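You operate a simulated robot arm through the tools that you are given. There is no shell and no other tool. Be economical: measure what you need, move in short steps, check, and stop when the job is done.

Carry out the task below with a simulated robot arm. There is one attempt and no reset: what you move stays moved.

JOB
Wipe out the lunch box, pack the sandwich and press the lid on.
Fine: crumbs out first, with the teal sponge; put the sponge back. What is to be rubbed or washed off counts as gone when no trace of it is left.

The check looks at the end state, three seconds after you hand in, the way a careful person would. Anything else that was tipped, shoved, dropped, spilled or broken makes it a failure. A push-on lid holds only when it is set on centred and level and pressed home; a screw cap is set on level and turned clockwise until tight.

ROBOT AND FRAMES
A 6-joint arm with a two-finger parallel gripper, fixed in place. Base frame: the origin is at the foot of the arm, x ahead of it, y to its left, z up; the work surface is at about z = 900. Readings come in mm, rad, newtons and seconds.
With the tool pointing down near the work surface it reaches from about 140 to 740 mm from the base axis. Its first joint turns from -2.897 to 2.897 rad. Payload 3.91 kg.
The tool frame sits at the grasp point between the pads (the TCP): z along the fingers, y along the line on which they close. The tips reach 30 mm beyond it. The gripper opens to 110 mm. The fingers are 20 mm wide and 10 mm thick; the gripper's body (48 by 112 mm) begins 55 mm behind the TCP.
Orientation is told as [roll, pitch, yaw] about the base's x, y, z axes, in that order, counted from this pose: with the fingers straight down and closing along the base's y, the tool's x points along the base's -x, its y along +y and its z along -z.

CONTROLS
- The arm moves only by the tool play_rows. Its arguments are lists of equal length, an entry for each row: "jaw": the closure in counts, from 0 (fully open) to 255 (shut); "slide": the shift along the tool's x, y, z in mm, a list of three; "angular": the turn, a rotation vector about the tool's x, y, z in rad, a list of three. In form: {"jaw": [jaw, ...], "slide": [[dx, dy, dz], ...], "angular": [[ax, ay, az], ...]}. A call has 1 to 8 rows; each row shifts and turns the commanded pose from where the row before left it, along the tool's axes as they then stand. Rows are played at 5 a second. More than 50 mm and 0.15 rad between two rows, or a gripper value outside its range, and nothing of the call is played. Where a pose cannot be reached the arm comes as near as it can. A force on the tool above 60 N (or 10 N above the force at the start of the call, whichever is more), or a blocked arm, ends the call early, and 0.2 s more pass. Each finger travels about 45 mm/s and halts on what it meets, pressing with about 21 N; the grip force reading is that of the motor and also rises with nothing between the fingers. The clock runs only during rows and for 0.2 s after the last one: add rows that do not move to give the fingers time. The reply holds the time, the measured pose of the TCP, the force on the tool along the base axes, the opening and the grip force, in the units named above and with some noise, with the torque about the TCP (base axes, N m) and any sound that the robot's microphone picked up.
- Cameras (640 x 400 px; columns grow to the right, rows downward): "scene" is fixed at [405.1, 504.9, 1494.7]; the picture's right is [-0.99, -0.12, 0.00], its down [-0.10, 0.79, -0.61] and it looks along [0.07, -0.60, -0.79] (base axes); focal length 214 px, centre (320, 200). "wrist" rides on the gripper at [71, 22, -107] in the tool frame; the picture's right is [-0.29, 0.96, 0.00], its down [-0.76, -0.23, -0.61] and it looks along [-0.58, -0.18, 0.79] (tool axes); focal length 243 px, centre (320, 200). There is no depth. A picture from a camera that has moved, and an enlarged one, comes with that camera's place and axes in the base frame and with its lens. The place of the scene camera against the robot may be out by one fixed shift of up to 12 mm in any direction.
- grab_frame(camera): a new picture of that camera. It takes no simulated time.
- lift_body(by): slides the trunk up (or, below 0, down) by that many mm; the arm rides with it, the base frame stays. It gives what a move gives, with no picture.
- inspect(camera, box): a new picture of the part [left, top, right, bottom] of that camera's present view, enlarged. It takes no simulated time.
- hand_in(): hands the job in; it is judged then, once.

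Go step by step. Nothing tells you positions but the pictures and the camera data: compare them with the known pose of the tool, close in by small moves and look again before you grip or let go. The budget is 120 turns and 68 pictures, counting those below and the enlarged ones. Unless the task says otherwise, let go and move clear before handing in, and close with one line.

The tools are called after "Call:" by a JSON object that holds its "fn" and its "kwargs". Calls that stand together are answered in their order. play_rows: Moves the arm, as the interface text tells. Its arguments: {"type":"object","properties":{"jaw":{"type":"array"},"slide":{"type":"array"},"angular":{"type":"array"}},"required":["jaw","slide","angular"]} The other tools are called the same way: lift_body (by) slides the trunk up or down; grab_frame (camera) takes a picture; inspect (camera, box) takes an enlarged picture of a part of a camera's view; hand_in () hands the job in.

At the start:

```text
clock: 0.0
tool_pos: [329.7, 222.8, 1286.6]
ee_rot: [0.0, 0.001, 0.0]
contact_force: [0.8, 0.1, -0.1]
moment: [-0.02, -0.03, 0.02]
opening: 110.0
finger_force: 0.0
trunk travel left (down, up): [-525.0, 65.0]
```

scene: 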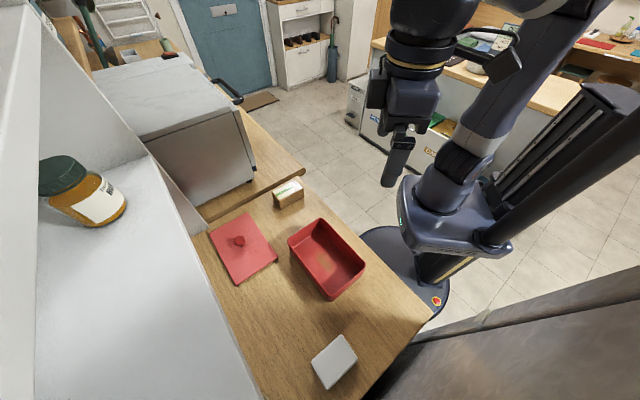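
wrist: 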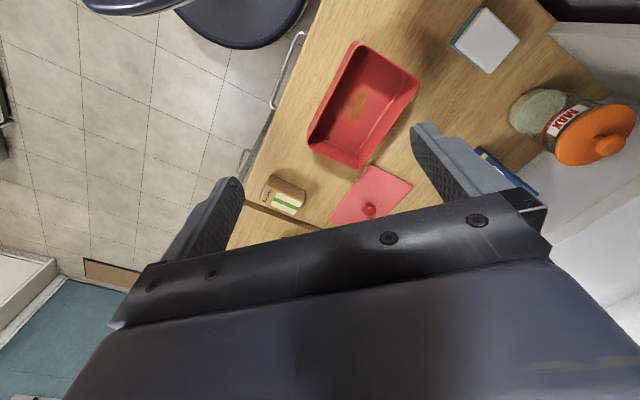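

I see the red lunch box with a brownish patch inside, a red lid with a knob, a small wrapped item (perhaps the sandwich) and a white-topped sponge with a teal side. I'll enlarge the views first.

Call:
{"fn": "inspect", "kwargs": {"camera": "scene", "box": [190, 160, 390, 300]}}

Call:
{"fn": "inspect", "kwargs": {"camera": "scene", "box": [260, 290, 420, 400]}}

Call:
{"fn": "inspect", "kwargs": {"camera": "wrist", "box": [240, 0, 560, 240]}}

```text
2.86 times, centred on (290, 230) of scene
camera zoom: at [405.1, 504.9, 1494.7], right [-0.99, -0.12, 0.0], down [-0.1, 0.79, -0.61], along [0.07, -0.6, -0.79], focal length 613 px, centre (406, 114)
```

zoom: 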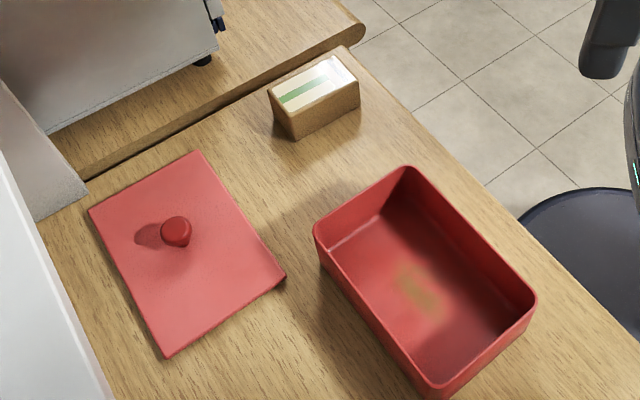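

```text
3.64 times, centred on (340, 345) of scene
camera zoom: at [405.1, 504.9, 1494.7], right [-0.99, -0.12, 0.0], down [-0.1, 0.79, -0.61], along [0.07, -0.6, -0.79], focal length 780 px, centre (247, -327)
```

zoom: 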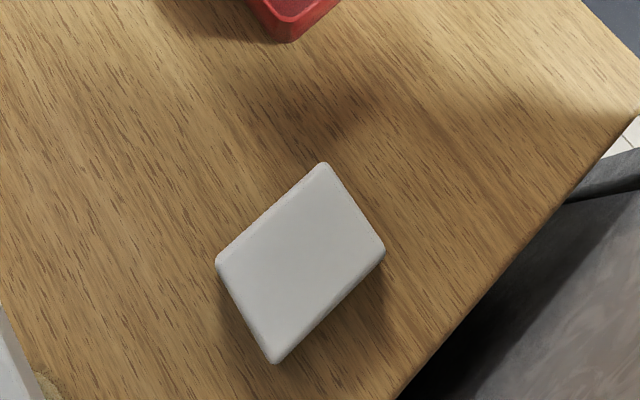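

```text
1.67 times, centred on (400, 120) of wrist
camera zoom: at [258.3, 243.6, 1391.5], right [0.29, 0.96, 0.0], down [0.76, -0.23, 0.61], along [0.58, -0.18, -0.79], focal length 404 px, centre (187, 333)
```

zoom: 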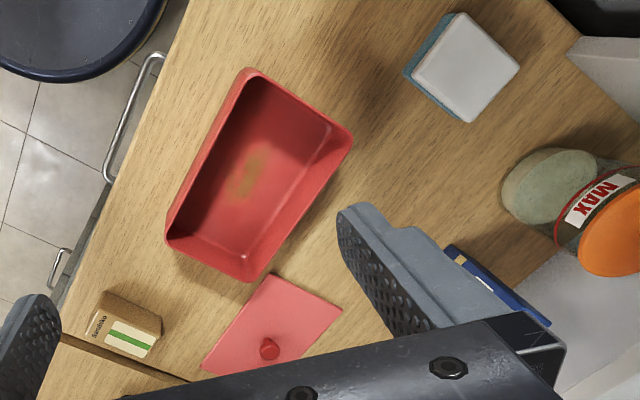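

The box is centred near (414, 265) with its long axis at about 136°. The lid is near (664, 245), the sandwich near (558, 72) and the sponge near (368, 492). I'll go above the sponge and turn the tool to match it.

Call:
{"fn": "play_rows", "kwargs": {"jaw": [0, 0, 0, 0, 0, 0], "slide": [[-5, 40, 10], [-5, 40, 10], [-5, 40, 10], [-5, 40, 10], [-5, 40, 10], [-5, 30, 10]], "angular": [[0, 0, 0], [0, 0, 0], [0, 0, 0], [0, 0, 0], [0, 0, 0], [0, 0, 0]]}}

Call:
{"fn": "play_rows", "kwargs": {"jaw": [0, 0, 0, 0, 0, 0], "slide": [[0, 0, 15], [0, 0, 15], [0, 0, 15], [0, 0, 15], [0, 0, 15], [0, 0, 15]], "angular": [[0, 0, -0.1333], [0, 0, -0.1333], [0, 0, -0.1333], [0, 0, -0.1333], [0, 0, -0.1333], [0, 0, -0.1333]]}}

Call:
{"fn": "grab_frame", "kwargs": {"camera": "wrist"}}

```text
clock: 1.4
tool_pos: [357.9, 452.8, 1226.0]
ee_rot: [-0.001, 0.0, 0.003]
contact_force: [-0.9, 0.3, 0.2]
moment: [0.0, 0.04, 0.01]
opening: 110.0
finger_force: 0.0
trunk travel left (down, up): [-525.0, 65.0]
```

```text
clock: 2.8
tool_pos: [360.2, 453.4, 1135.6]
ee_rot: [0.0, -0.001, 0.803]
contact_force: [-0.3, -0.3, -0.1]
moment: [0.01, 0.05, -0.02]
opening: 110.0
finger_force: 0.1
trunk travel left (down, up): [-525.0, 65.0]
```

```text
62 pictures are left
camera wrist: at [294.7, 416.1, 1241.4], right [-0.49, 0.87, 0.0], down [0.69, 0.39, 0.61], along [0.53, 0.3, -0.79], focal length 243 px, centre (320, 200)
```

wrist: 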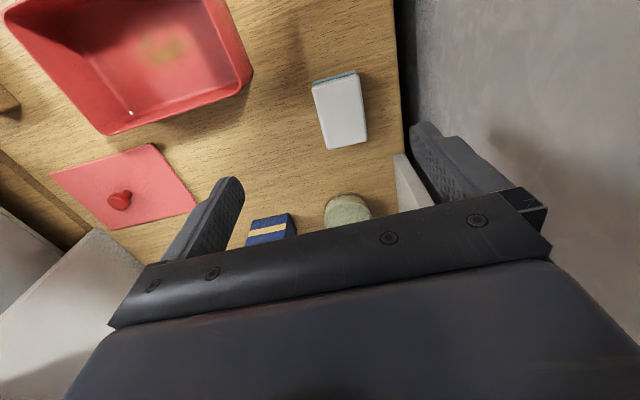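

The sponge is near (369, 488), close to a wall at the table's end, so I'll narrow the jaw. Then I'll move over it, descend and look again.

Call:
{"fn": "play_rows", "kwargs": {"jaw": [58, 58, 58, 58], "slide": [[-16, 9, 35], [-15, 9, 35], [0, 0, 35], [0, 0, 30]], "angular": [[0, 0, 0], [0, 0, 0], [0, 0, 0], [0, 0, 0]]}}

Call:
{"fn": "grab_frame", "kwargs": {"camera": "wrist"}}

Call:
{"fn": "inspect", "kwargs": {"camera": "scene", "box": [240, 250, 480, 400]}}

```text
clock: 3.8
tool_pos: [367.9, 488.7, 1001.3]
ee_rot: [0.002, 0.0, 0.802]
contact_force: [-0.4, -0.9, 0.3]
moment: [0.04, 0.01, 0.01]
opening: 84.9
finger_force: 0.0
trunk travel left (down, up): [-525.0, 65.0]
```

```text
61 pictures are left
camera wrist: at [302.9, 451.0, 1106.3], right [-0.49, 0.87, 0.0], down [0.69, 0.39, 0.61], along [0.53, 0.3, -0.79], focal length 243 px, centre (320, 200)
```

wrist: 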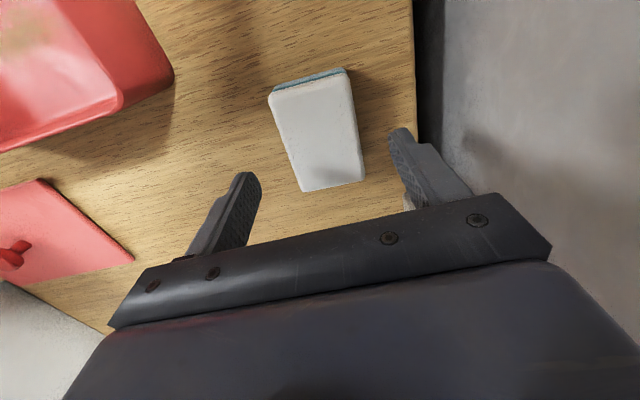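

```text
2.67 times, centred on (360, 325) of scene
camera zoom: at [405.1, 504.9, 1494.7], right [-0.99, -0.12, 0.0], down [-0.1, 0.79, -0.61], along [0.07, -0.6, -0.79], focal length 572 px, centre (213, -133)
```

zoom: 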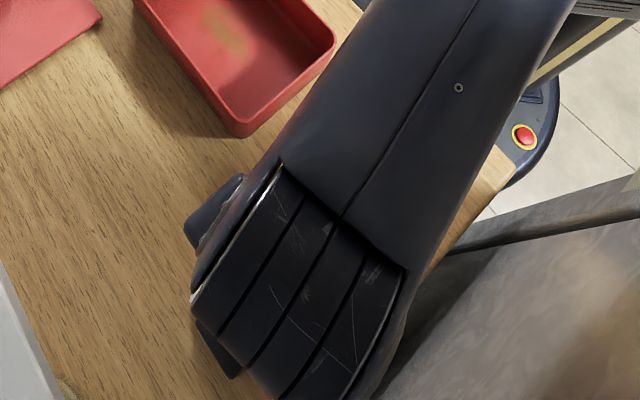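

The sponge centre is about (372, 492), its top is about 30 mm above the table, and the teal layer is underneath. I'll descend to TCP z ≈ 939 and close.

Call:
{"fn": "play_rows", "kwargs": {"jaw": [58, 58, 58, 58], "slide": [[-5, -1, 20], [0, 0, 20], [0, 0, 15], [0, 0, 7]], "angular": [[0, 0, 0.02], [0, 0, 0], [0, 0, 0], [0, 0, 0]]}}

Call:
{"fn": "grab_frame", "kwargs": {"camera": "wrist"}}

```text
clock: 4.8
tool_pos: [371.3, 491.3, 938.7]
ee_rot: [0.001, -0.001, 0.78]
contact_force: [-0.6, 0.2, 0.0]
moment: [0.02, 0.05, -0.01]
opening: 85.0
finger_force: 0.0
trunk travel left (down, up): [-525.0, 65.0]
```

```text
59 pictures are left
camera wrist: at [306.1, 455.2, 1044.7], right [-0.47, 0.88, 0.0], down [0.7, 0.37, 0.61], along [0.54, 0.28, -0.79], focal length 243 px, centre (320, 200)
```

wrist: 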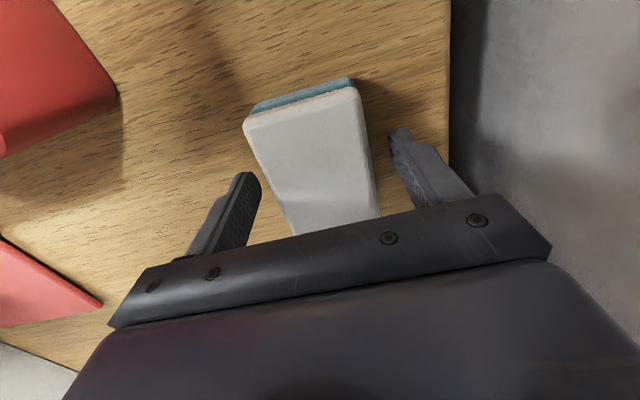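

The sponge lies between the fingers, so I'll close on it.

Call:
{"fn": "play_rows", "kwargs": {"jaw": [120, 180, 180, 180, 180, 180], "slide": [[0, 0, 0], [0, 0, 0], [0, 0, 0], [0, 0, 0], [0, 0, 0], [0, 0, 0]], "angular": [[0, 0, 0], [0, 0, 0], [0, 0, 0], [0, 0, 0], [0, 0, 0], [0, 0, 0]]}}

Call:
{"fn": "grab_frame", "kwargs": {"camera": "wrist"}}

```text
clock: 6.2
tool_pos: [370.7, 490.8, 939.4]
ee_rot: [0.0, -0.001, 0.78]
contact_force: [0.7, 0.0, 0.6]
moment: [-0.01, -0.01, -0.02]
opening: 57.9
finger_force: 21.4
trunk travel left (down, up): [-525.0, 65.0]
```

```text
58 pictures are left
camera wrist: at [306.1, 455.2, 1044.7], right [-0.47, 0.88, 0.0], down [0.7, 0.37, 0.61], along [0.54, 0.28, -0.79], focal length 243 px, centre (320, 200)
```

wrist: 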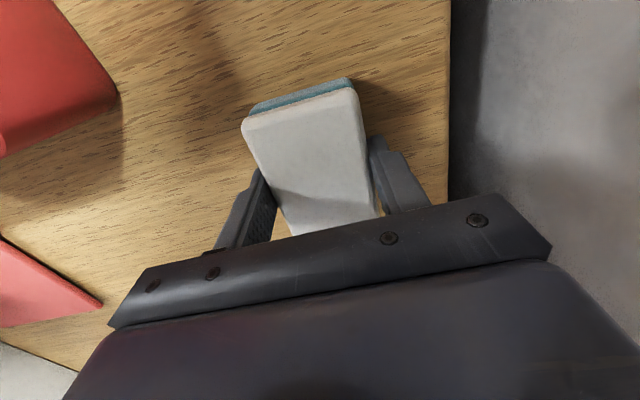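

The sponge is held at 58 mm. I'll lift it and carry it over the box.

Call:
{"fn": "play_rows", "kwargs": {"jaw": [180, 180, 180], "slide": [[0, 0, -40], [0, 0, -45], [0, 0, -45]], "angular": [[0, 0, 0], [0, 0, 0], [0, 0, 0]]}}

Call:
{"fn": "play_rows", "kwargs": {"jaw": [180, 180, 180, 180, 180, 180], "slide": [[21.4, -31.8, 0], [21.4, -31.8, 0], [21.4, -31.8, 0], [21.4, -31.8, 0], [21.4, -31.8, 0], [21.4, -31.8, 0]], "angular": [[0, 0, 0], [0, 0, 0], [0, 0, 0], [0, 0, 0], [0, 0, 0], [0, 0, 0]]}}

Call:
{"fn": "grab_frame", "kwargs": {"camera": "wrist"}}

Call:
{"fn": "inspect", "kwargs": {"camera": "scene", "box": [200, 150, 440, 320]}}

```text
clock: 7.0
tool_pos: [371.6, 491.7, 1069.2]
ee_rot: [-0.001, 0.0, 0.781]
contact_force: [-0.4, -0.3, -0.3]
moment: [-0.01, 0.01, 0.02]
opening: 57.8
finger_force: 21.0
trunk travel left (down, up): [-525.0, 65.0]
```

```text
clock: 8.4
tool_pos: [413.2, 263.4, 1069.8]
ee_rot: [0.0, 0.0, 0.78]
contact_force: [-0.5, 0.3, -1.0]
moment: [-0.04, -0.01, -0.01]
opening: 57.5
finger_force: 20.4
trunk travel left (down, up): [-525.0, 65.0]
```

```text
57 pictures are left
camera wrist: at [348.9, 227.6, 1176.1], right [-0.47, 0.88, 0.0], down [0.7, 0.37, 0.61], along [0.54, 0.28, -0.79], focal length 243 px, centre (320, 200)
```

wrist: 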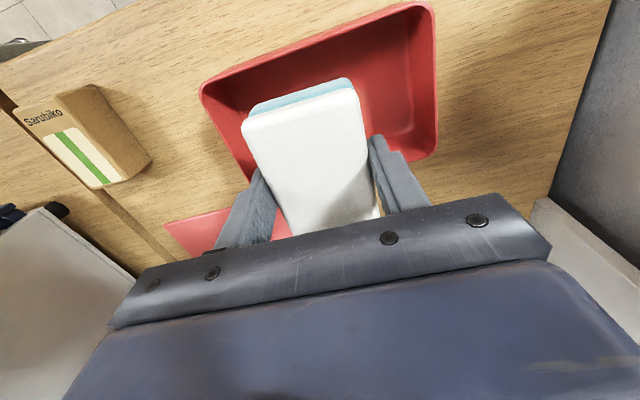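

```text
2.35 times, centred on (320, 235) of scene
camera zoom: at [405.1, 504.9, 1494.7], right [-0.99, -0.12, 0.0], down [-0.1, 0.79, -0.61], along [0.07, -0.6, -0.79], focal length 505 px, centre (320, 118)
```

zoom: 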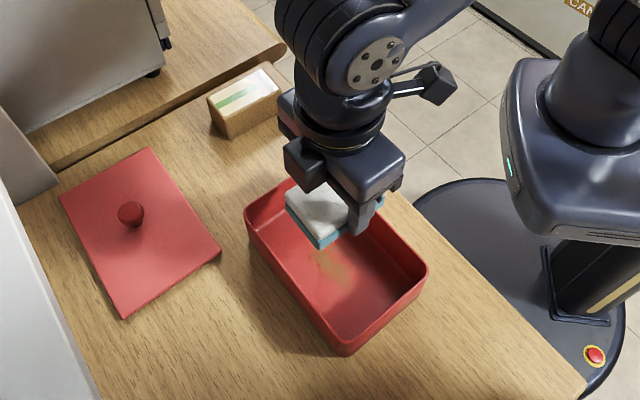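

The sponge, teal side down, is over the box and the stain lies near its centre at about (415, 268). I'll lower into the box in steps and watch the force.

Call:
{"fn": "play_rows", "kwargs": {"jaw": [180, 180, 180, 180, 180], "slide": [[-4.5, 1.3, 30], [0, 0, 30], [0, 0, 30], [0, 0, 20], [0, 0, 10]], "angular": [[0, 0, 0], [0, 0, 0], [0, 0, 0], [0, 0, 0], [0, 0, 0]]}}

Call:
{"fn": "grab_frame", "kwargs": {"camera": "wrist"}}

Call:
{"fn": "inspect", "kwargs": {"camera": "scene", "box": [260, 190, 400, 310]}}

```text
clock: 9.6
tool_pos: [417.0, 269.6, 948.8]
ee_rot: [-0.001, 0.002, 0.781]
contact_force: [0.1, 0.1, 0.3]
moment: [0.02, 0.02, 0.03]
opening: 57.3
finger_force: 21.4
trunk travel left (down, up): [-525.0, 65.0]
```

```text
55 pictures are left
camera wrist: at [351.4, 233.2, 1054.8], right [-0.47, 0.88, 0.0], down [0.7, 0.37, 0.61], along [0.54, 0.28, -0.79], focal length 243 px, centre (320, 200)
```

wrist: 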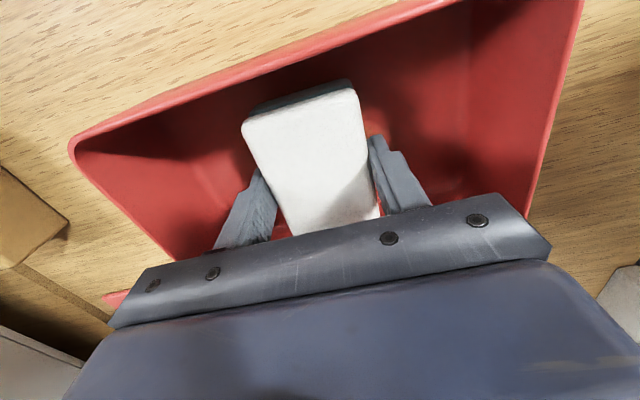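

```text
3.33 times, centred on (330, 250) of scene
camera zoom: at [405.1, 504.9, 1494.7], right [-0.99, -0.12, 0.0], down [-0.1, 0.79, -0.61], along [0.07, -0.6, -0.79], focal length 715 px, centre (287, 33)
```

zoom: 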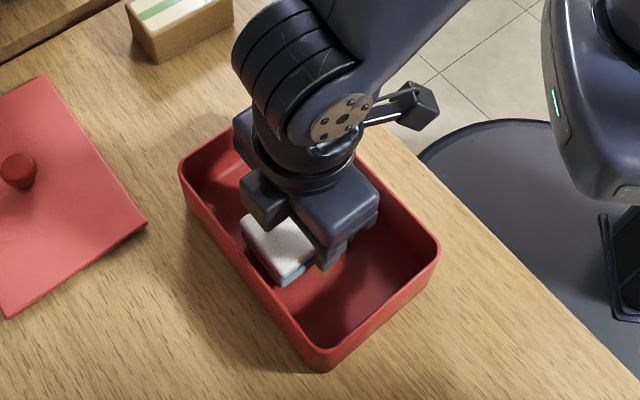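

The sponge is within the box, slightly toward the far wall. I'll shift 3 mm back and press down gently.

Call:
{"fn": "play_rows", "kwargs": {"jaw": [180, 180, 180, 180], "slide": [[3, 0, 4], [0, 0, 3], [0, 0, 2], [0, 0, 1]], "angular": [[0, 0, 0], [0, 0, 0], [0, 0, 0], [0, 0, 0]]}}

```text
clock: 10.6
tool_pos: [415.1, 267.2, 941.8]
ee_rot: [-0.001, -0.007, 0.78]
contact_force: [-0.7, -0.2, 29.5]
moment: [0.01, 0.0, -0.4]
opening: 58.1
finger_force: 21.1
trunk travel left (down, up): [-525.0, 65.0]
```

Contact is at about 29 N, which is more than I need. I'll ease off a little and make strokes along the box's length.

Call:
{"fn": "play_rows", "kwargs": {"jaw": [180, 180, 180, 180, 180, 180, 180], "slide": [[0, 0, -1.8], [0, 10, 0], [0, 10, 0], [0, 8, 0], [0, -10, 0], [0, -10, 0], [0, -8, 0]], "angular": [[0, 0, 0], [0, 0, 0], [0, 0, 0], [0, 0, 0], [0, 0, 0], [0, 0, 0], [0, 0, 0]]}}

Call:
{"fn": "grab_frame", "kwargs": {"camera": "wrist"}}

Call:
{"fn": "inspect", "kwargs": {"camera": "scene", "box": [260, 190, 400, 310]}}

```text
clock: 12.2
tool_pos: [414.3, 266.1, 940.6]
ee_rot: [0.0, 0.0, 0.781]
contact_force: [-4.5, 3.5, 17.8]
moment: [0.25, -0.02, -0.03]
opening: 57.4
finger_force: 20.9
trunk travel left (down, up): [-525.0, 65.0]
```

```text
53 pictures are left
camera wrist: at [349.0, 230.7, 1046.6], right [-0.47, 0.88, 0.0], down [0.7, 0.37, 0.61], along [0.54, 0.28, -0.79], focal length 243 px, centre (320, 200)
```

wrist: 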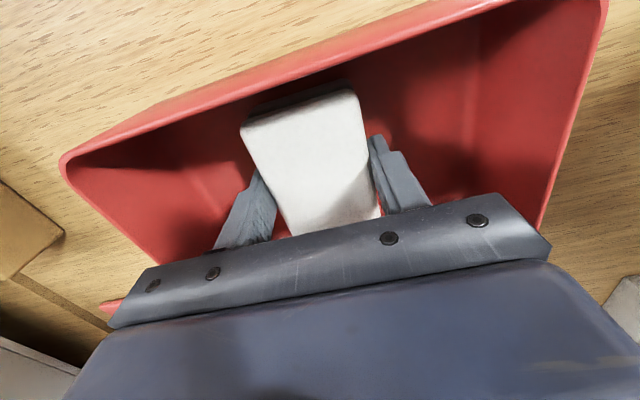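

```text
3.33 times, centred on (330, 250) of scene
camera zoom: at [405.1, 504.9, 1494.7], right [-0.99, -0.12, 0.0], down [-0.1, 0.79, -0.61], along [0.07, -0.6, -0.79], focal length 715 px, centre (287, 33)
```

zoom: 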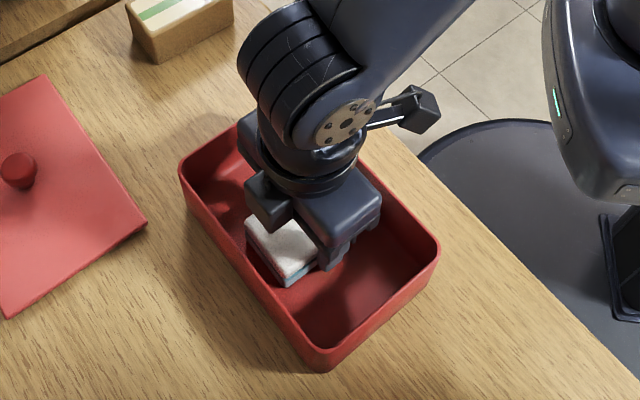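

The box stays put under about 18 N. I'll add strokes to the other side, with small sideways offsets.

Call:
{"fn": "play_rows", "kwargs": {"jaw": [180, 180, 180, 180, 180, 180, 180, 180], "slide": [[0, -10, 0], [0, -10, 0], [0, -8, 0], [3, 10, 0], [0, 10, 0], [0, 10, 0], [0, 12, 0], [0, 12, 0]], "angular": [[0, 0, 0], [0, 0, 0], [0, 0, 0], [0, 0, 0], [0, 0, 0], [0, 0, 0], [0, 0, 0], [0, 0, 0]]}}

Call:
{"fn": "play_rows", "kwargs": {"jaw": [180, 180, 180, 180, 180, 180, 180, 180], "slide": [[-6, 0, 0], [0, -12, 0], [0, -12, 0], [0, -12, 0], [0, -10, 0], [0, -8, 0], [3, 14, 0], [0, 14, 0]], "angular": [[0, 0, 0], [0, 0, 0], [0, 0, 0], [0, 0, 0], [0, 0, 0], [0, 0, 0], [0, 0, 0], [0, 0, 0]]}}

Call:
{"fn": "play_rows", "kwargs": {"jaw": [180, 180, 180, 180, 180], "slide": [[0, 0, -20], [0, 0, -30], [0, 0, -40], [0, 0, -40], [50, 0, -10]], "angular": [[0, 0, 0], [0, 0, 0], [0, 0, 0], [0, 0, 0], [0, 0, 0]]}}

Call:
{"fn": "inspect", "kwargs": {"camera": "scene", "box": [260, 190, 400, 310]}}

```text
clock: 14.0
tool_pos: [394.4, 283.2, 940.2]
ee_rot: [-0.001, -0.001, 0.78]
contact_force: [0.6, -0.3, 7.0]
moment: [-0.05, -0.08, 0.07]
opening: 57.7
finger_force: 21.0
trunk travel left (down, up): [-525.0, 65.0]
```

```text
clock: 15.8
tool_pos: [415.3, 265.9, 941.3]
ee_rot: [0.0, -0.001, 0.78]
contact_force: [3.6, -3.0, 13.7]
moment: [-0.11, -0.1, 0.01]
opening: 57.4
finger_force: 20.9
trunk travel left (down, up): [-525.0, 65.0]
```

```text
refused: row 5 steps farther than a row can; nothing moved
```

```text
3.33 times, centred on (330, 250) of scene
camera zoom: at [405.1, 504.9, 1494.7], right [-0.99, -0.12, 0.0], down [-0.1, 0.79, -0.61], along [0.07, -0.6, -0.79], focal length 715 px, centre (287, 33)
```

zoom: 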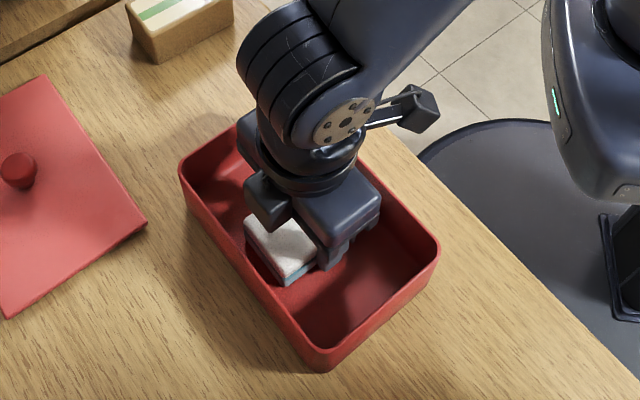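

Next I'll lift straight up and swing toward the sponge's home spot, which will show the box floor.

Call:
{"fn": "play_rows", "kwargs": {"jaw": [180, 180, 180, 180], "slide": [[0, 0, -20], [0, 0, -30], [0, 0, -40], [0, 0, -40]], "angular": [[0, 0, 0], [0, 0, 0], [0, 0, 0], [0, 0, 0]]}}

Call:
{"fn": "play_rows", "kwargs": {"jaw": [180, 180, 180, 180, 180], "slide": [[-25.3, 38.2, 0], [-25.3, 38.2, 0], [-25.3, 38.2, 0], [-25.3, 38.2, 0], [-25.3, 38.2, 0]], "angular": [[0, 0, 0], [0, 0, 0], [0, 0, 0], [0, 0, 0], [0, 0, 0]]}}

Call:
{"fn": "inspect", "kwargs": {"camera": "scene", "box": [260, 190, 400, 310]}}

Call:
{"fn": "grab_frame", "kwargs": {"camera": "wrist"}}

```text
clock: 16.8
tool_pos: [414.8, 266.1, 1069.3]
ee_rot: [0.0, -0.001, 0.78]
contact_force: [0.3, -0.8, 0.2]
moment: [0.01, 0.06, -0.02]
opening: 57.4
finger_force: 20.8
trunk travel left (down, up): [-525.0, 65.0]
```

```text
clock: 18.0
tool_pos: [369.4, 490.9, 1071.2]
ee_rot: [0.0, -0.002, 0.781]
contact_force: [-0.3, 0.4, -0.1]
moment: [-0.01, -0.02, 0.0]
opening: 57.6
finger_force: 20.4
trunk travel left (down, up): [-525.0, 65.0]
```

```text
3.33 times, centred on (330, 250) of scene
camera zoom: at [405.1, 504.9, 1494.7], right [-0.99, -0.12, 0.0], down [-0.1, 0.79, -0.61], along [0.07, -0.6, -0.79], focal length 715 px, centre (287, 33)
```

zoom: 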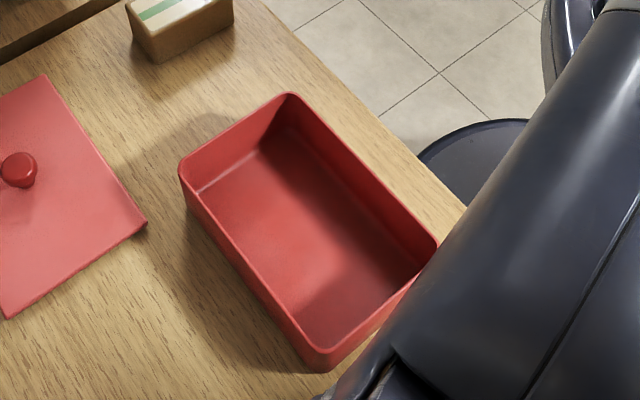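

```text
49 pictures are left
camera wrist: at [304.6, 456.3, 1176.0], right [-0.47, 0.88, 0.0], down [0.7, 0.37, 0.61], along [0.54, 0.28, -0.79], focal length 243 px, centre (320, 200)
```

wrist: 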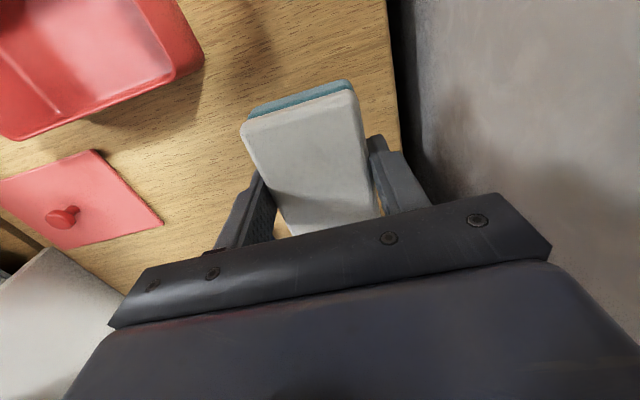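

The floor looks clean. I'll enlarge both views to confirm before I put the sponge back.

Call:
{"fn": "inspect", "kwargs": {"camera": "wrist", "box": [0, 0, 220, 140]}}

Call:
{"fn": "inspect", "kwargs": {"camera": "scene", "box": [290, 210, 370, 290]}}

```text
2.86 times, centred on (110, 70) of wrist
camera zoom: at [304.6, 456.3, 1176.0], right [-0.47, 0.88, 0.0], down [0.7, 0.37, 0.61], along [0.54, 0.28, -0.79], focal length 693 px, centre (920, 571)
```

zoom: 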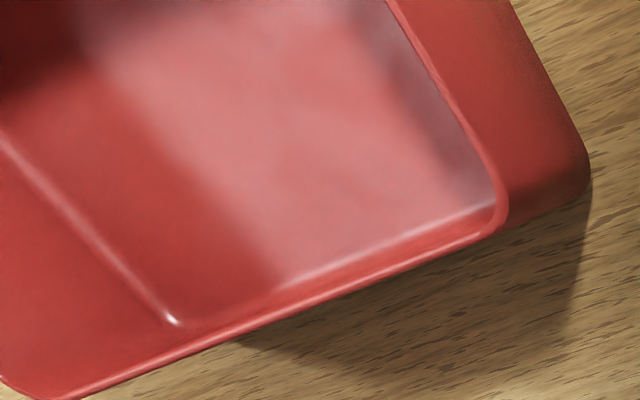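

```text
5.00 times, centred on (330, 250) of scene
camera zoom: at [405.1, 504.9, 1494.7], right [-0.99, -0.12, 0.0], down [-0.1, 0.79, -0.61], along [0.07, -0.6, -0.79], focal length 1072 px, centre (270, -50)
```

zoom: 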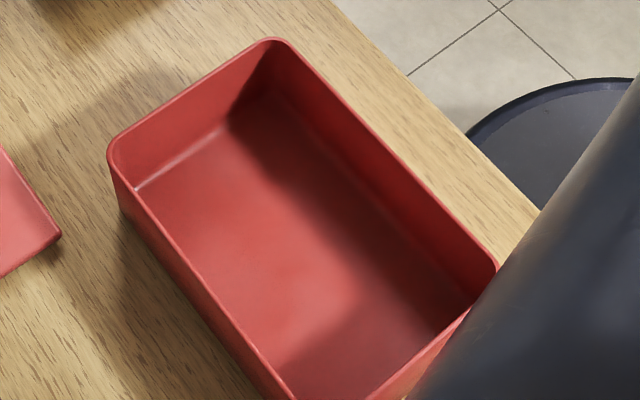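

The crumbs are gone with no trace left. I'll put the sponge back at its original spot.

Call:
{"fn": "play_rows", "kwargs": {"jaw": [180, 180, 180, 180, 180, 180], "slide": [[-1, -1, 40], [0, 0, 40], [0, 0, 30], [0, 0, 15], [0, 0, 4], [0, 0, 1.5]], "angular": [[0, 0, 0], [0, 0, 0], [0, 0, 0], [0, 0, 0], [0, 0, 0], [0, 0, 0]]}}

```text
clock: 19.4
tool_pos: [371.2, 492.0, 940.1]
ee_rot: [0.0, -0.001, 0.781]
contact_force: [-1.1, -0.4, -0.5]
moment: [-0.02, 0.01, 0.0]
opening: 57.2
finger_force: 20.7
trunk travel left (down, up): [-525.0, 65.0]
```

Call:
{"fn": "play_rows", "kwargs": {"jaw": [180, 180], "slide": [[0, 0, 1], [0, 0, 0]], "angular": [[0, 0, 0], [0, 0, 0]]}}

Call:
{"fn": "play_rows", "kwargs": {"jaw": [60, 60, 60, 60], "slide": [[0, 0, 0], [0, 0, 0], [0, 0, 0], [0, 0, 0]], "angular": [[0, 0, 0], [0, 0, 0], [0, 0, 0], [0, 0, 0]]}}

Call:
{"fn": "play_rows", "kwargs": {"jaw": [60, 60, 60, 60, 60], "slide": [[0, 0, -30], [0, 0, -40], [0, 0, -40], [0, 0, -40], [0, 0, -40]], "angular": [[0, 0, 0], [0, 0, 0], [0, 0, 0], [0, 0, 0], [0, 0, 0]]}}

Call:
{"fn": "grab_frame", "kwargs": {"camera": "wrist"}}

```text
clock: 20.0
tool_pos: [372.6, 491.1, 938.9]
ee_rot: [0.001, 0.001, 0.78]
contact_force: [1.4, -0.8, -1.0]
moment: [0.03, -0.03, -0.01]
opening: 57.4
finger_force: 20.8
trunk travel left (down, up): [-525.0, 65.0]
```

```text
clock: 21.0
tool_pos: [371.5, 490.8, 938.1]
ee_rot: [0.001, 0.0, 0.781]
contact_force: [0.2, 0.2, -0.1]
moment: [0.03, -0.02, -0.04]
opening: 84.3
finger_force: 0.1
trunk travel left (down, up): [-525.0, 65.0]
```

```text
clock: 22.2
tool_pos: [372.4, 490.7, 1129.2]
ee_rot: [0.001, -0.001, 0.78]
contact_force: [-0.3, 0.6, 0.3]
moment: [0.03, 0.0, -0.05]
opening: 84.2
finger_force: 0.1
trunk travel left (down, up): [-525.0, 65.0]
```

```text
46 pictures are left
camera wrist: at [306.7, 455.3, 1235.6], right [-0.47, 0.88, 0.0], down [0.7, 0.37, 0.61], along [0.54, 0.28, -0.79], focal length 243 px, centre (320, 200)
```

wrist: 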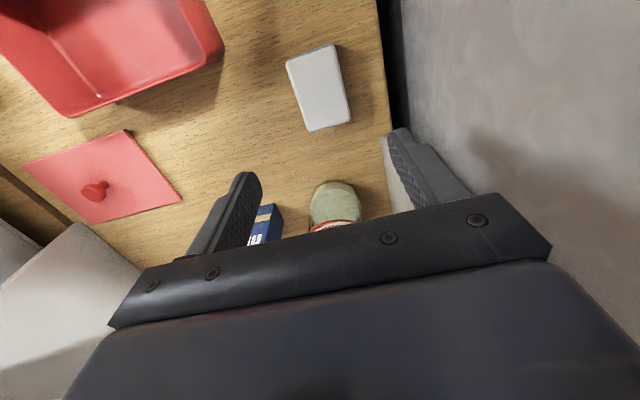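

The sponge is back and lying flat. Next I'll go above the sandwich near (558, 50).

Call:
{"fn": "play_rows", "kwargs": {"jaw": [60, 40, 40, 40, 40], "slide": [[17.6, -43.9, 0], [17.6, -43.9, 0], [17.6, -43.9, 0], [17.6, -43.9, 0], [17.6, -43.9, 0]], "angular": [[0, 0, 0], [0, 0, 0], [0, 0, 0], [0, 0, 0], [0, 0, 0]]}}

Call:
{"fn": "play_rows", "kwargs": {"jaw": [40, 40, 40, 40, 40], "slide": [[17.6, -43.9, 0], [17.6, -43.9, 0], [17.6, -43.9, 0], [17.6, -43.9, 0], [17.6, -43.9, 0]], "angular": [[0, 0, 0], [0, 0, 0], [0, 0, 0], [0, 0, 0], [0, 0, 0]]}}

Call:
{"fn": "grab_frame", "kwargs": {"camera": "wrist"}}

```text
clock: 23.4
tool_pos: [463.7, 273.9, 1128.1]
ee_rot: [0.0, 0.001, 0.779]
contact_force: [-0.4, -0.6, -0.9]
moment: [0.0, 0.01, -0.01]
opening: 92.6
finger_force: 0.1
trunk travel left (down, up): [-525.0, 65.0]
```

```text
clock: 24.6
tool_pos: [554.9, 56.3, 1128.2]
ee_rot: [0.0, 0.002, 0.783]
contact_force: [-0.6, 0.5, 0.4]
moment: [-0.01, 0.01, 0.04]
opening: 92.7
finger_force: 0.1
trunk travel left (down, up): [-525.0, 65.0]
```

```text
45 pictures are left
camera wrist: at [489.9, 19.9, 1234.7], right [-0.47, 0.88, 0.0], down [0.7, 0.37, 0.61], along [0.54, 0.28, -0.79], focal length 243 px, centre (320, 200)
```

wrist: 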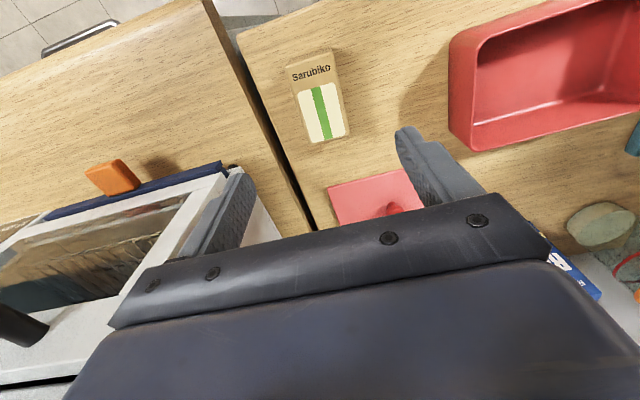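

Call:
{"fn": "inspect", "kwargs": {"camera": "wrist", "box": [260, 30, 400, 160]}}

Call:
{"fn": "inspect", "kwargs": {"camera": "wrist", "box": [430, 0, 640, 160]}}

```text
3.08 times, centred on (330, 95) of wrist
camera zoom: at [489.9, 19.9, 1234.7], right [-0.47, 0.88, 0.0], down [0.7, 0.37, 0.61], along [0.54, 0.28, -0.79], focal length 746 px, centre (289, 523)
```

zoom: 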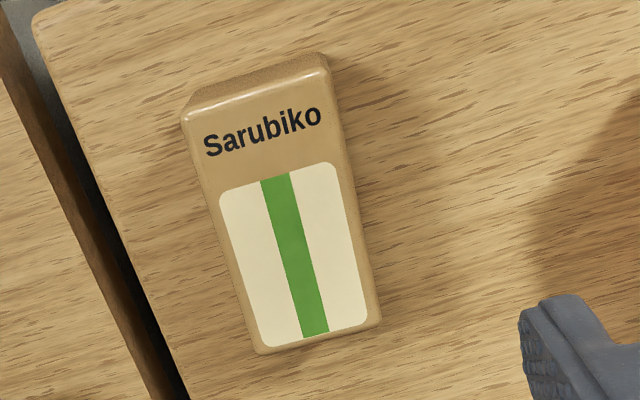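

```text
2.50 times, centred on (535, 80) of wrist
camera zoom: at [489.9, 19.9, 1234.7], right [-0.47, 0.88, 0.0], down [0.7, 0.37, 0.61], along [0.54, 0.28, -0.79], focal length 606 px, centre (-218, 500)
```

zoom: 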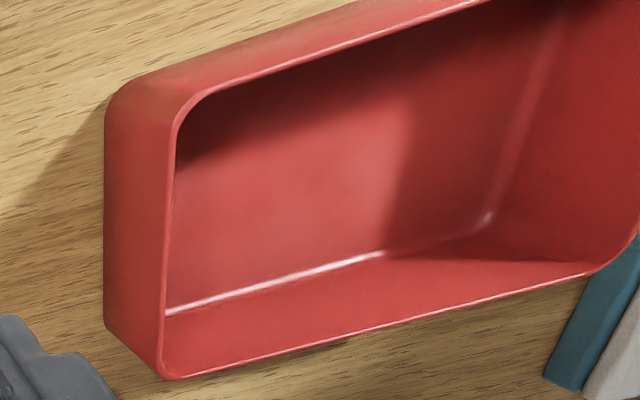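

The tan packet reads "Sarubiko". Before I take it as the sandwich I'll check the other candidates: the orange block and the blue carton.

Call:
{"fn": "inspect", "kwargs": {"camera": "wrist", "box": [0, 140, 260, 320]}}

Call:
{"fn": "inspect", "kwargs": {"camera": "wrist", "box": [520, 180, 640, 320]}}

Call:
{"fn": "inspect", "kwargs": {"camera": "scene", "box": [0, 120, 300, 400]}}

```text
2.22 times, centred on (130, 230) of wrist
camera zoom: at [489.9, 19.9, 1234.7], right [-0.47, 0.88, 0.0], down [0.7, 0.37, 0.61], along [0.54, 0.28, -0.79], focal length 539 px, centre (742, 133)
```

zoom: 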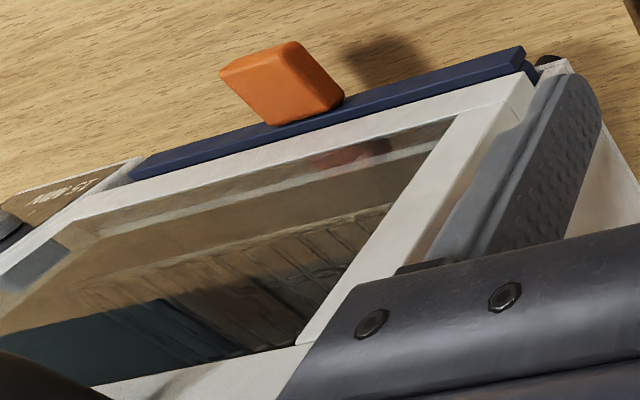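

```text
2.86 times, centred on (580, 250) of wrist
camera zoom: at [489.9, 19.9, 1234.7], right [-0.47, 0.88, 0.0], down [0.7, 0.37, 0.61], along [0.54, 0.28, -0.79], focal length 693 px, centre (-423, 57)
```

zoom: 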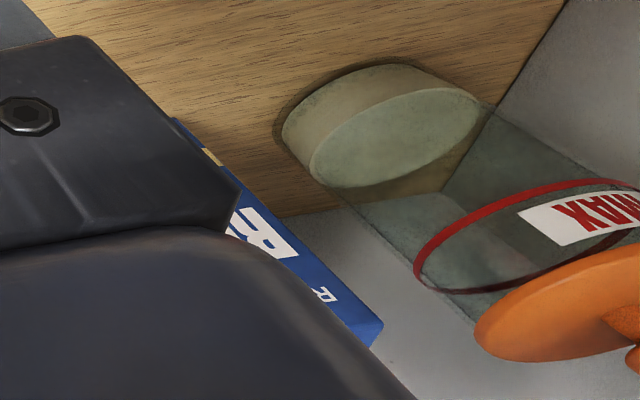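

```text
1.43 times, centred on (150, 260) of scene
camera zoom: at [405.1, 504.9, 1494.7], right [-0.99, -0.12, 0.0], down [-0.1, 0.79, -0.61], along [0.07, -0.6, -0.79], focal length 306 px, centre (563, 114)
```

zoom: 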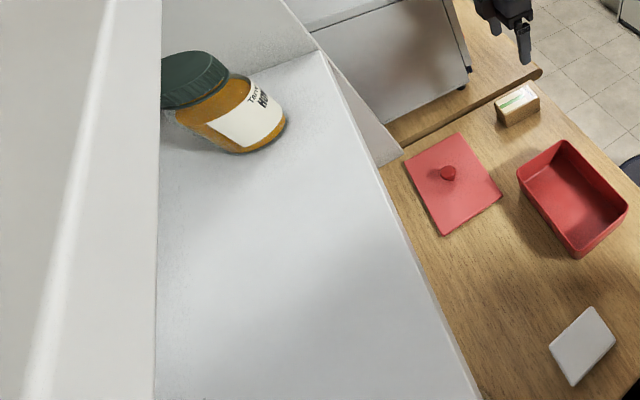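

The tan packet is clearly the sandwich. It is centred near (560, 56), about 87×51 mm and about 55 mm tall. I'll align with it and descend partway.

Call:
{"fn": "play_rows", "kwargs": {"jaw": [40, 40, 40, 40], "slide": [[-3.6, -3.9, 30], [0, 0, 40], [0, 0, 40], [0, 0, 20]], "angular": [[0, 0, 0.03], [0, 0, 0], [0, 0, 0], [0, 0, 0]]}}

Call:
{"fn": "grab_frame", "kwargs": {"camera": "wrist"}}

Call:
{"fn": "inspect", "kwargs": {"camera": "scene", "box": [240, 140, 380, 240]}}

```text
clock: 25.6
tool_pos: [560.1, 54.5, 998.3]
ee_rot: [0.0, -0.001, 0.752]
contact_force: [-0.1, -0.2, 0.3]
moment: [-0.02, -0.01, 0.01]
opening: 92.7
finger_force: 0.0
trunk travel left (down, up): [-525.0, 65.0]
```

```text
39 pictures are left
camera wrist: at [494.1, 21.3, 1104.8], right [-0.44, 0.9, 0.0], down [0.71, 0.35, 0.61], along [0.55, 0.27, -0.79], focal length 243 px, centre (320, 200)
```

wrist: 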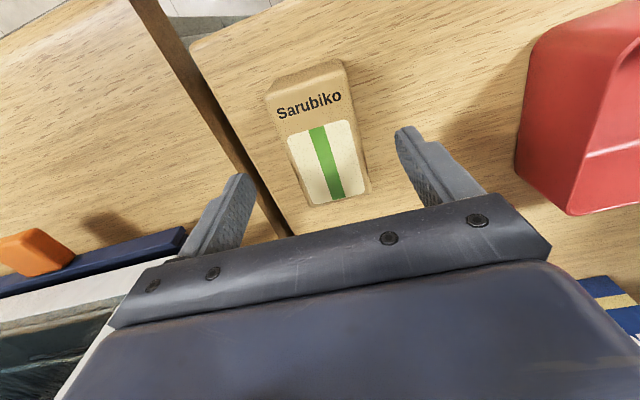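

```text
4.00 times, centred on (310, 190) of scene
camera zoom: at [405.1, 504.9, 1494.7], right [-0.99, -0.12, 0.0], down [-0.1, 0.79, -0.61], along [0.07, -0.6, -0.79], focal length 858 px, centre (360, 240)
```

zoom: 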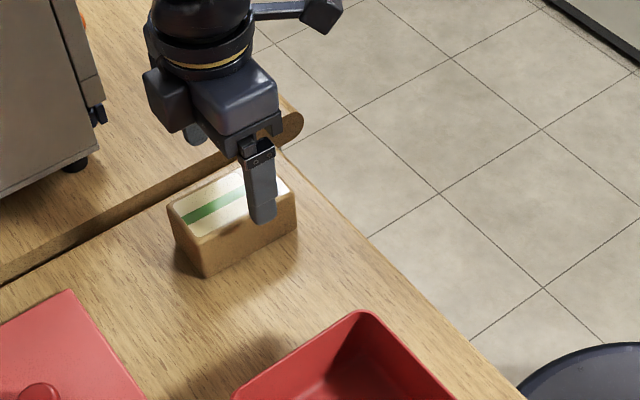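

The sandwich sits between the fingers. I'll descend to z ≈ 945 and close gently.

Call:
{"fn": "play_rows", "kwargs": {"jaw": [40, 40, 40, 40], "slide": [[0, 2, 18], [0, 0, 18], [0, 0, 12], [0, 0, 5]], "angular": [[0, 0, 0], [0, 0, 0], [0, 0, 0], [0, 0, 0]]}}

Call:
{"fn": "play_rows", "kwargs": {"jaw": [100, 140, 180, 180, 180, 180], "slide": [[0, 0, 0], [0, 0, 0], [0, 0, 0], [0, 0, 0], [0, 0, 0], [0, 0, 0]], "angular": [[0, 0, 0], [0, 0, 0], [0, 0, 0], [0, 0, 0], [0, 0, 0], [0, 0, 0]]}}

Call:
{"fn": "grab_frame", "kwargs": {"camera": "wrist"}}

```text
clock: 26.6
tool_pos: [560.1, 56.6, 946.6]
ee_rot: [0.0, -0.001, 0.751]
contact_force: [0.4, -0.3, -0.8]
moment: [-0.01, 0.01, 0.02]
opening: 92.7
finger_force: 0.1
trunk travel left (down, up): [-525.0, 65.0]
```

```text
clock: 28.0
tool_pos: [560.5, 56.2, 946.3]
ee_rot: [-0.001, 0.0, 0.749]
contact_force: [-1.3, -0.1, 0.0]
moment: [0.0, 0.01, 0.02]
opening: 53.9
finger_force: 20.3
trunk travel left (down, up): [-525.0, 65.0]
```

```text
37 pictures are left
camera wrist: at [493.6, 23.0, 1052.2], right [-0.44, 0.9, 0.0], down [0.71, 0.35, 0.61], along [0.55, 0.27, -0.79], focal length 243 px, centre (320, 200)
```

wrist: 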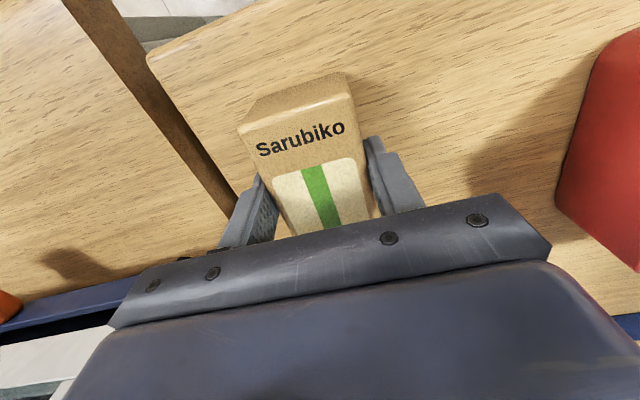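

I have the sandwich at 54 mm, and it sits about 5.5 mm toward tool −x. I'll lift it and carry it over the box, correcting for that offset and the yaw.

Call:
{"fn": "play_rows", "kwargs": {"jaw": [180, 180, 180, 180], "slide": [[0, 0, -20], [0, 0, -30], [0, 0, -30], [0, 0, -30]], "angular": [[0, 0, 0], [0, 0, 0], [0, 0, 0], [0, 0, -0.04]]}}

Call:
{"fn": "play_rows", "kwargs": {"jaw": [180, 180, 180, 180, 180, 180], "slide": [[-7, 41.9, 0], [-7, 41.9, 0], [-7, 41.9, 0], [-7, 41.9, 0], [-7, 41.9, 0], [-7, 41.9, 0]], "angular": [[0, 0, 0], [0, 0, 0], [0, 0, 0], [0, 0, 0], [0, 0, 0], [0, 0, 0]]}}

Call:
{"fn": "grab_frame", "kwargs": {"camera": "wrist"}}

Call:
{"fn": "inspect", "kwargs": {"camera": "scene", "box": [260, 190, 400, 310]}}

```text
clock: 29.0
tool_pos: [560.5, 57.0, 1055.9]
ee_rot: [0.0, 0.0, 0.791]
contact_force: [-0.5, -1.2, -2.5]
moment: [0.02, 0.0, 0.02]
opening: 53.8
finger_force: 20.2
trunk travel left (down, up): [-525.0, 65.0]
```

```text
clock: 30.4
tool_pos: [410.7, 264.2, 1055.2]
ee_rot: [0.0, 0.0, 0.791]
contact_force: [0.2, -0.3, -2.3]
moment: [0.01, 0.02, 0.05]
opening: 53.8
finger_force: 21.3
trunk travel left (down, up): [-525.0, 65.0]
```

```text
36 pictures are left
camera wrist: at [345.0, 227.5, 1162.0], right [-0.48, 0.88, 0.0], down [0.7, 0.38, 0.61], along [0.53, 0.29, -0.79], focal length 243 px, centre (320, 200)
```

wrist: 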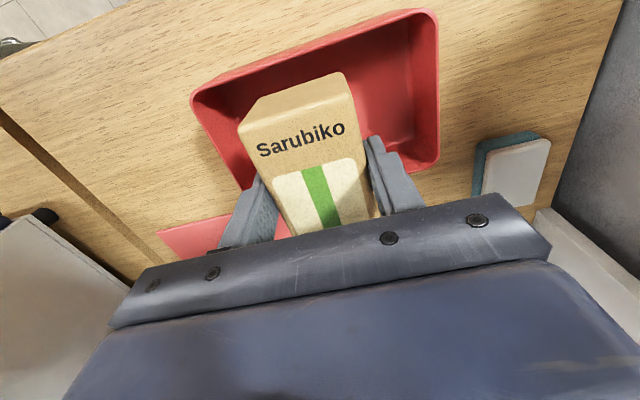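

```text
3.33 times, centred on (330, 250) of scene
camera zoom: at [405.1, 504.9, 1494.7], right [-0.99, -0.12, 0.0], down [-0.1, 0.79, -0.61], along [0.07, -0.6, -0.79], focal length 715 px, centre (287, 33)
```

zoom: 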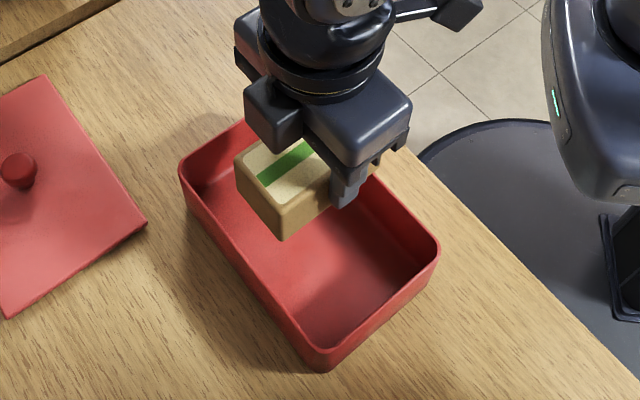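

It is centred over the box. I'll lower to just inside the rim and check clearance.

Call:
{"fn": "play_rows", "kwargs": {"jaw": [180, 180, 180], "slide": [[0, 0, 25], [0, 0, 20], [0, 0, 15]], "angular": [[0, 0, 0], [0, 0, 0], [0, 0, 0]]}}

Call:
{"fn": "grab_frame", "kwargs": {"camera": "wrist"}}

Call:
{"fn": "inspect", "kwargs": {"camera": "scene", "box": [290, 210, 370, 290]}}

```text
clock: 31.2
tool_pos: [410.4, 264.1, 995.1]
ee_rot: [0.001, 0.0, 0.789]
contact_force: [0.1, -0.4, -1.6]
moment: [0.03, 0.03, -0.02]
opening: 53.9
finger_force: 21.2
trunk travel left (down, up): [-525.0, 65.0]
```

```text
34 pictures are left
camera wrist: at [345.0, 227.3, 1101.3], right [-0.48, 0.88, 0.0], down [0.7, 0.38, 0.61], along [0.53, 0.29, -0.79], focal length 243 px, centre (320, 200)
```

wrist: 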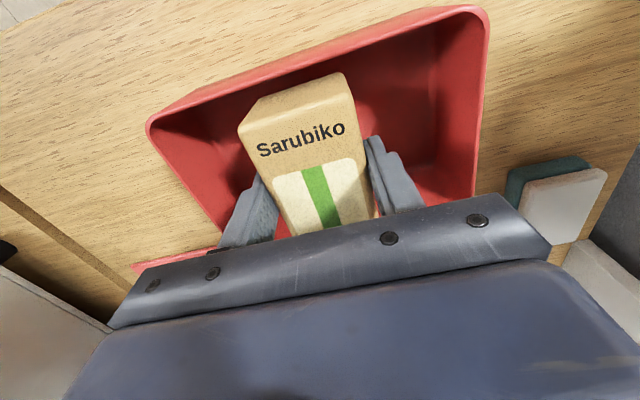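

```text
5.00 times, centred on (330, 250) of scene
camera zoom: at [405.1, 504.9, 1494.7], right [-0.99, -0.12, 0.0], down [-0.1, 0.79, -0.61], along [0.07, -0.6, -0.79], focal length 1072 px, centre (270, -50)
```

zoom: 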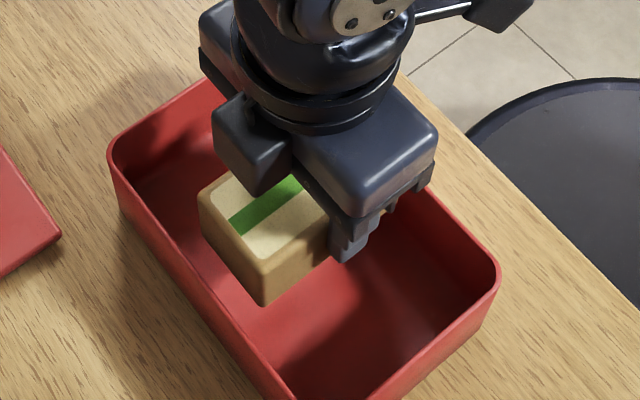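

There is clearance on both sides, so I'll lower the rest slowly.

Call:
{"fn": "play_rows", "kwargs": {"jaw": [180, 180, 180, 180, 180], "slide": [[0, 0, 15], [0, 0, 12], [0, 0, 10], [0, 0, 5], [0, 0, 2]], "angular": [[0, 0, 0], [0, 0, 0], [0, 0, 0], [0, 0, 0], [0, 0, 0]]}}

```text
clock: 32.4
tool_pos: [410.4, 263.1, 951.5]
ee_rot: [-0.001, 0.0, 0.791]
contact_force: [0.2, -0.5, -1.4]
moment: [0.03, 0.04, 0.0]
opening: 53.8
finger_force: 21.3
trunk travel left (down, up): [-525.0, 65.0]
```

Call:
{"fn": "play_rows", "kwargs": {"jaw": [180, 180, 180], "slide": [[0, 0, 1], [0, 0, 1], [0, 0, 0]], "angular": [[0, 0, 0], [0, 0, 0], [0, 0, 0]]}}

Call:
{"fn": "inspect", "kwargs": {"camera": "scene", "box": [290, 210, 370, 290]}}

```text
clock: 33.2
tool_pos: [410.0, 264.6, 949.1]
ee_rot: [0.001, 0.0, 0.791]
contact_force: [-0.1, -0.7, 8.9]
moment: [-0.29, 0.27, 0.02]
opening: 53.9
finger_force: 21.1
trunk travel left (down, up): [-525.0, 65.0]
```

```text
5.00 times, centred on (330, 250) of scene
camera zoom: at [405.1, 504.9, 1494.7], right [-0.99, -0.12, 0.0], down [-0.1, 0.79, -0.61], along [0.07, -0.6, -0.79], focal length 1072 px, centre (270, -50)
```

zoom: 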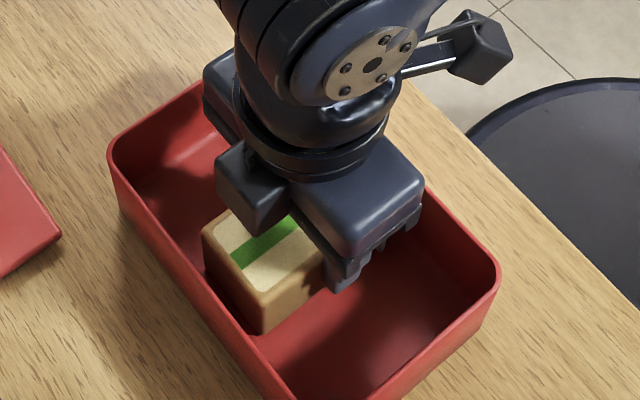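

It touches the floor at z ≈ 949 and sits below the rim. I'll release it, rise straight up and look.

Call:
{"fn": "play_rows", "kwargs": {"jaw": [70, 70, 70, 70], "slide": [[0, 0, 0], [0, 0, 0], [0, 0, 0], [0, 0, 0]], "angular": [[0, 0, 0], [0, 0, 0], [0, 0, 0], [0, 0, 0]]}}

Call:
{"fn": "play_rows", "kwargs": {"jaw": [70, 70, 70, 70, 70], "slide": [[0, 0, -25], [0, 0, -35], [0, 0, -40], [0, 0, -45], [0, 0, -45]], "angular": [[0, 0, 0], [0, 0, 0], [0, 0, 0], [0, 0, 0], [0, 0, 0]]}}

Call:
{"fn": "grab_frame", "kwargs": {"camera": "wrist"}}

```text
clock: 34.2
tool_pos: [411.2, 262.5, 949.2]
ee_rot: [0.002, -0.001, 0.79]
contact_force: [0.8, 0.1, -0.9]
moment: [0.0, -0.01, 0.0]
opening: 79.9
finger_force: 0.1
trunk travel left (down, up): [-525.0, 65.0]
```

```text
clock: 35.4
tool_pos: [410.3, 263.4, 1139.1]
ee_rot: [0.001, 0.0, 0.791]
contact_force: [0.4, -0.3, -0.1]
moment: [-0.02, 0.05, 0.0]
opening: 79.6
finger_force: 0.1
trunk travel left (down, up): [-525.0, 65.0]
```

```text
31 pictures are left
camera wrist: at [345.1, 226.9, 1245.8], right [-0.48, 0.88, 0.0], down [0.7, 0.38, 0.61], along [0.53, 0.29, -0.79], focal length 243 px, centre (320, 200)
```

wrist: 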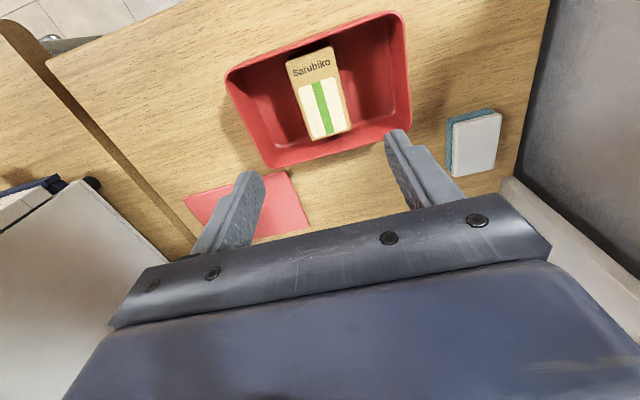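

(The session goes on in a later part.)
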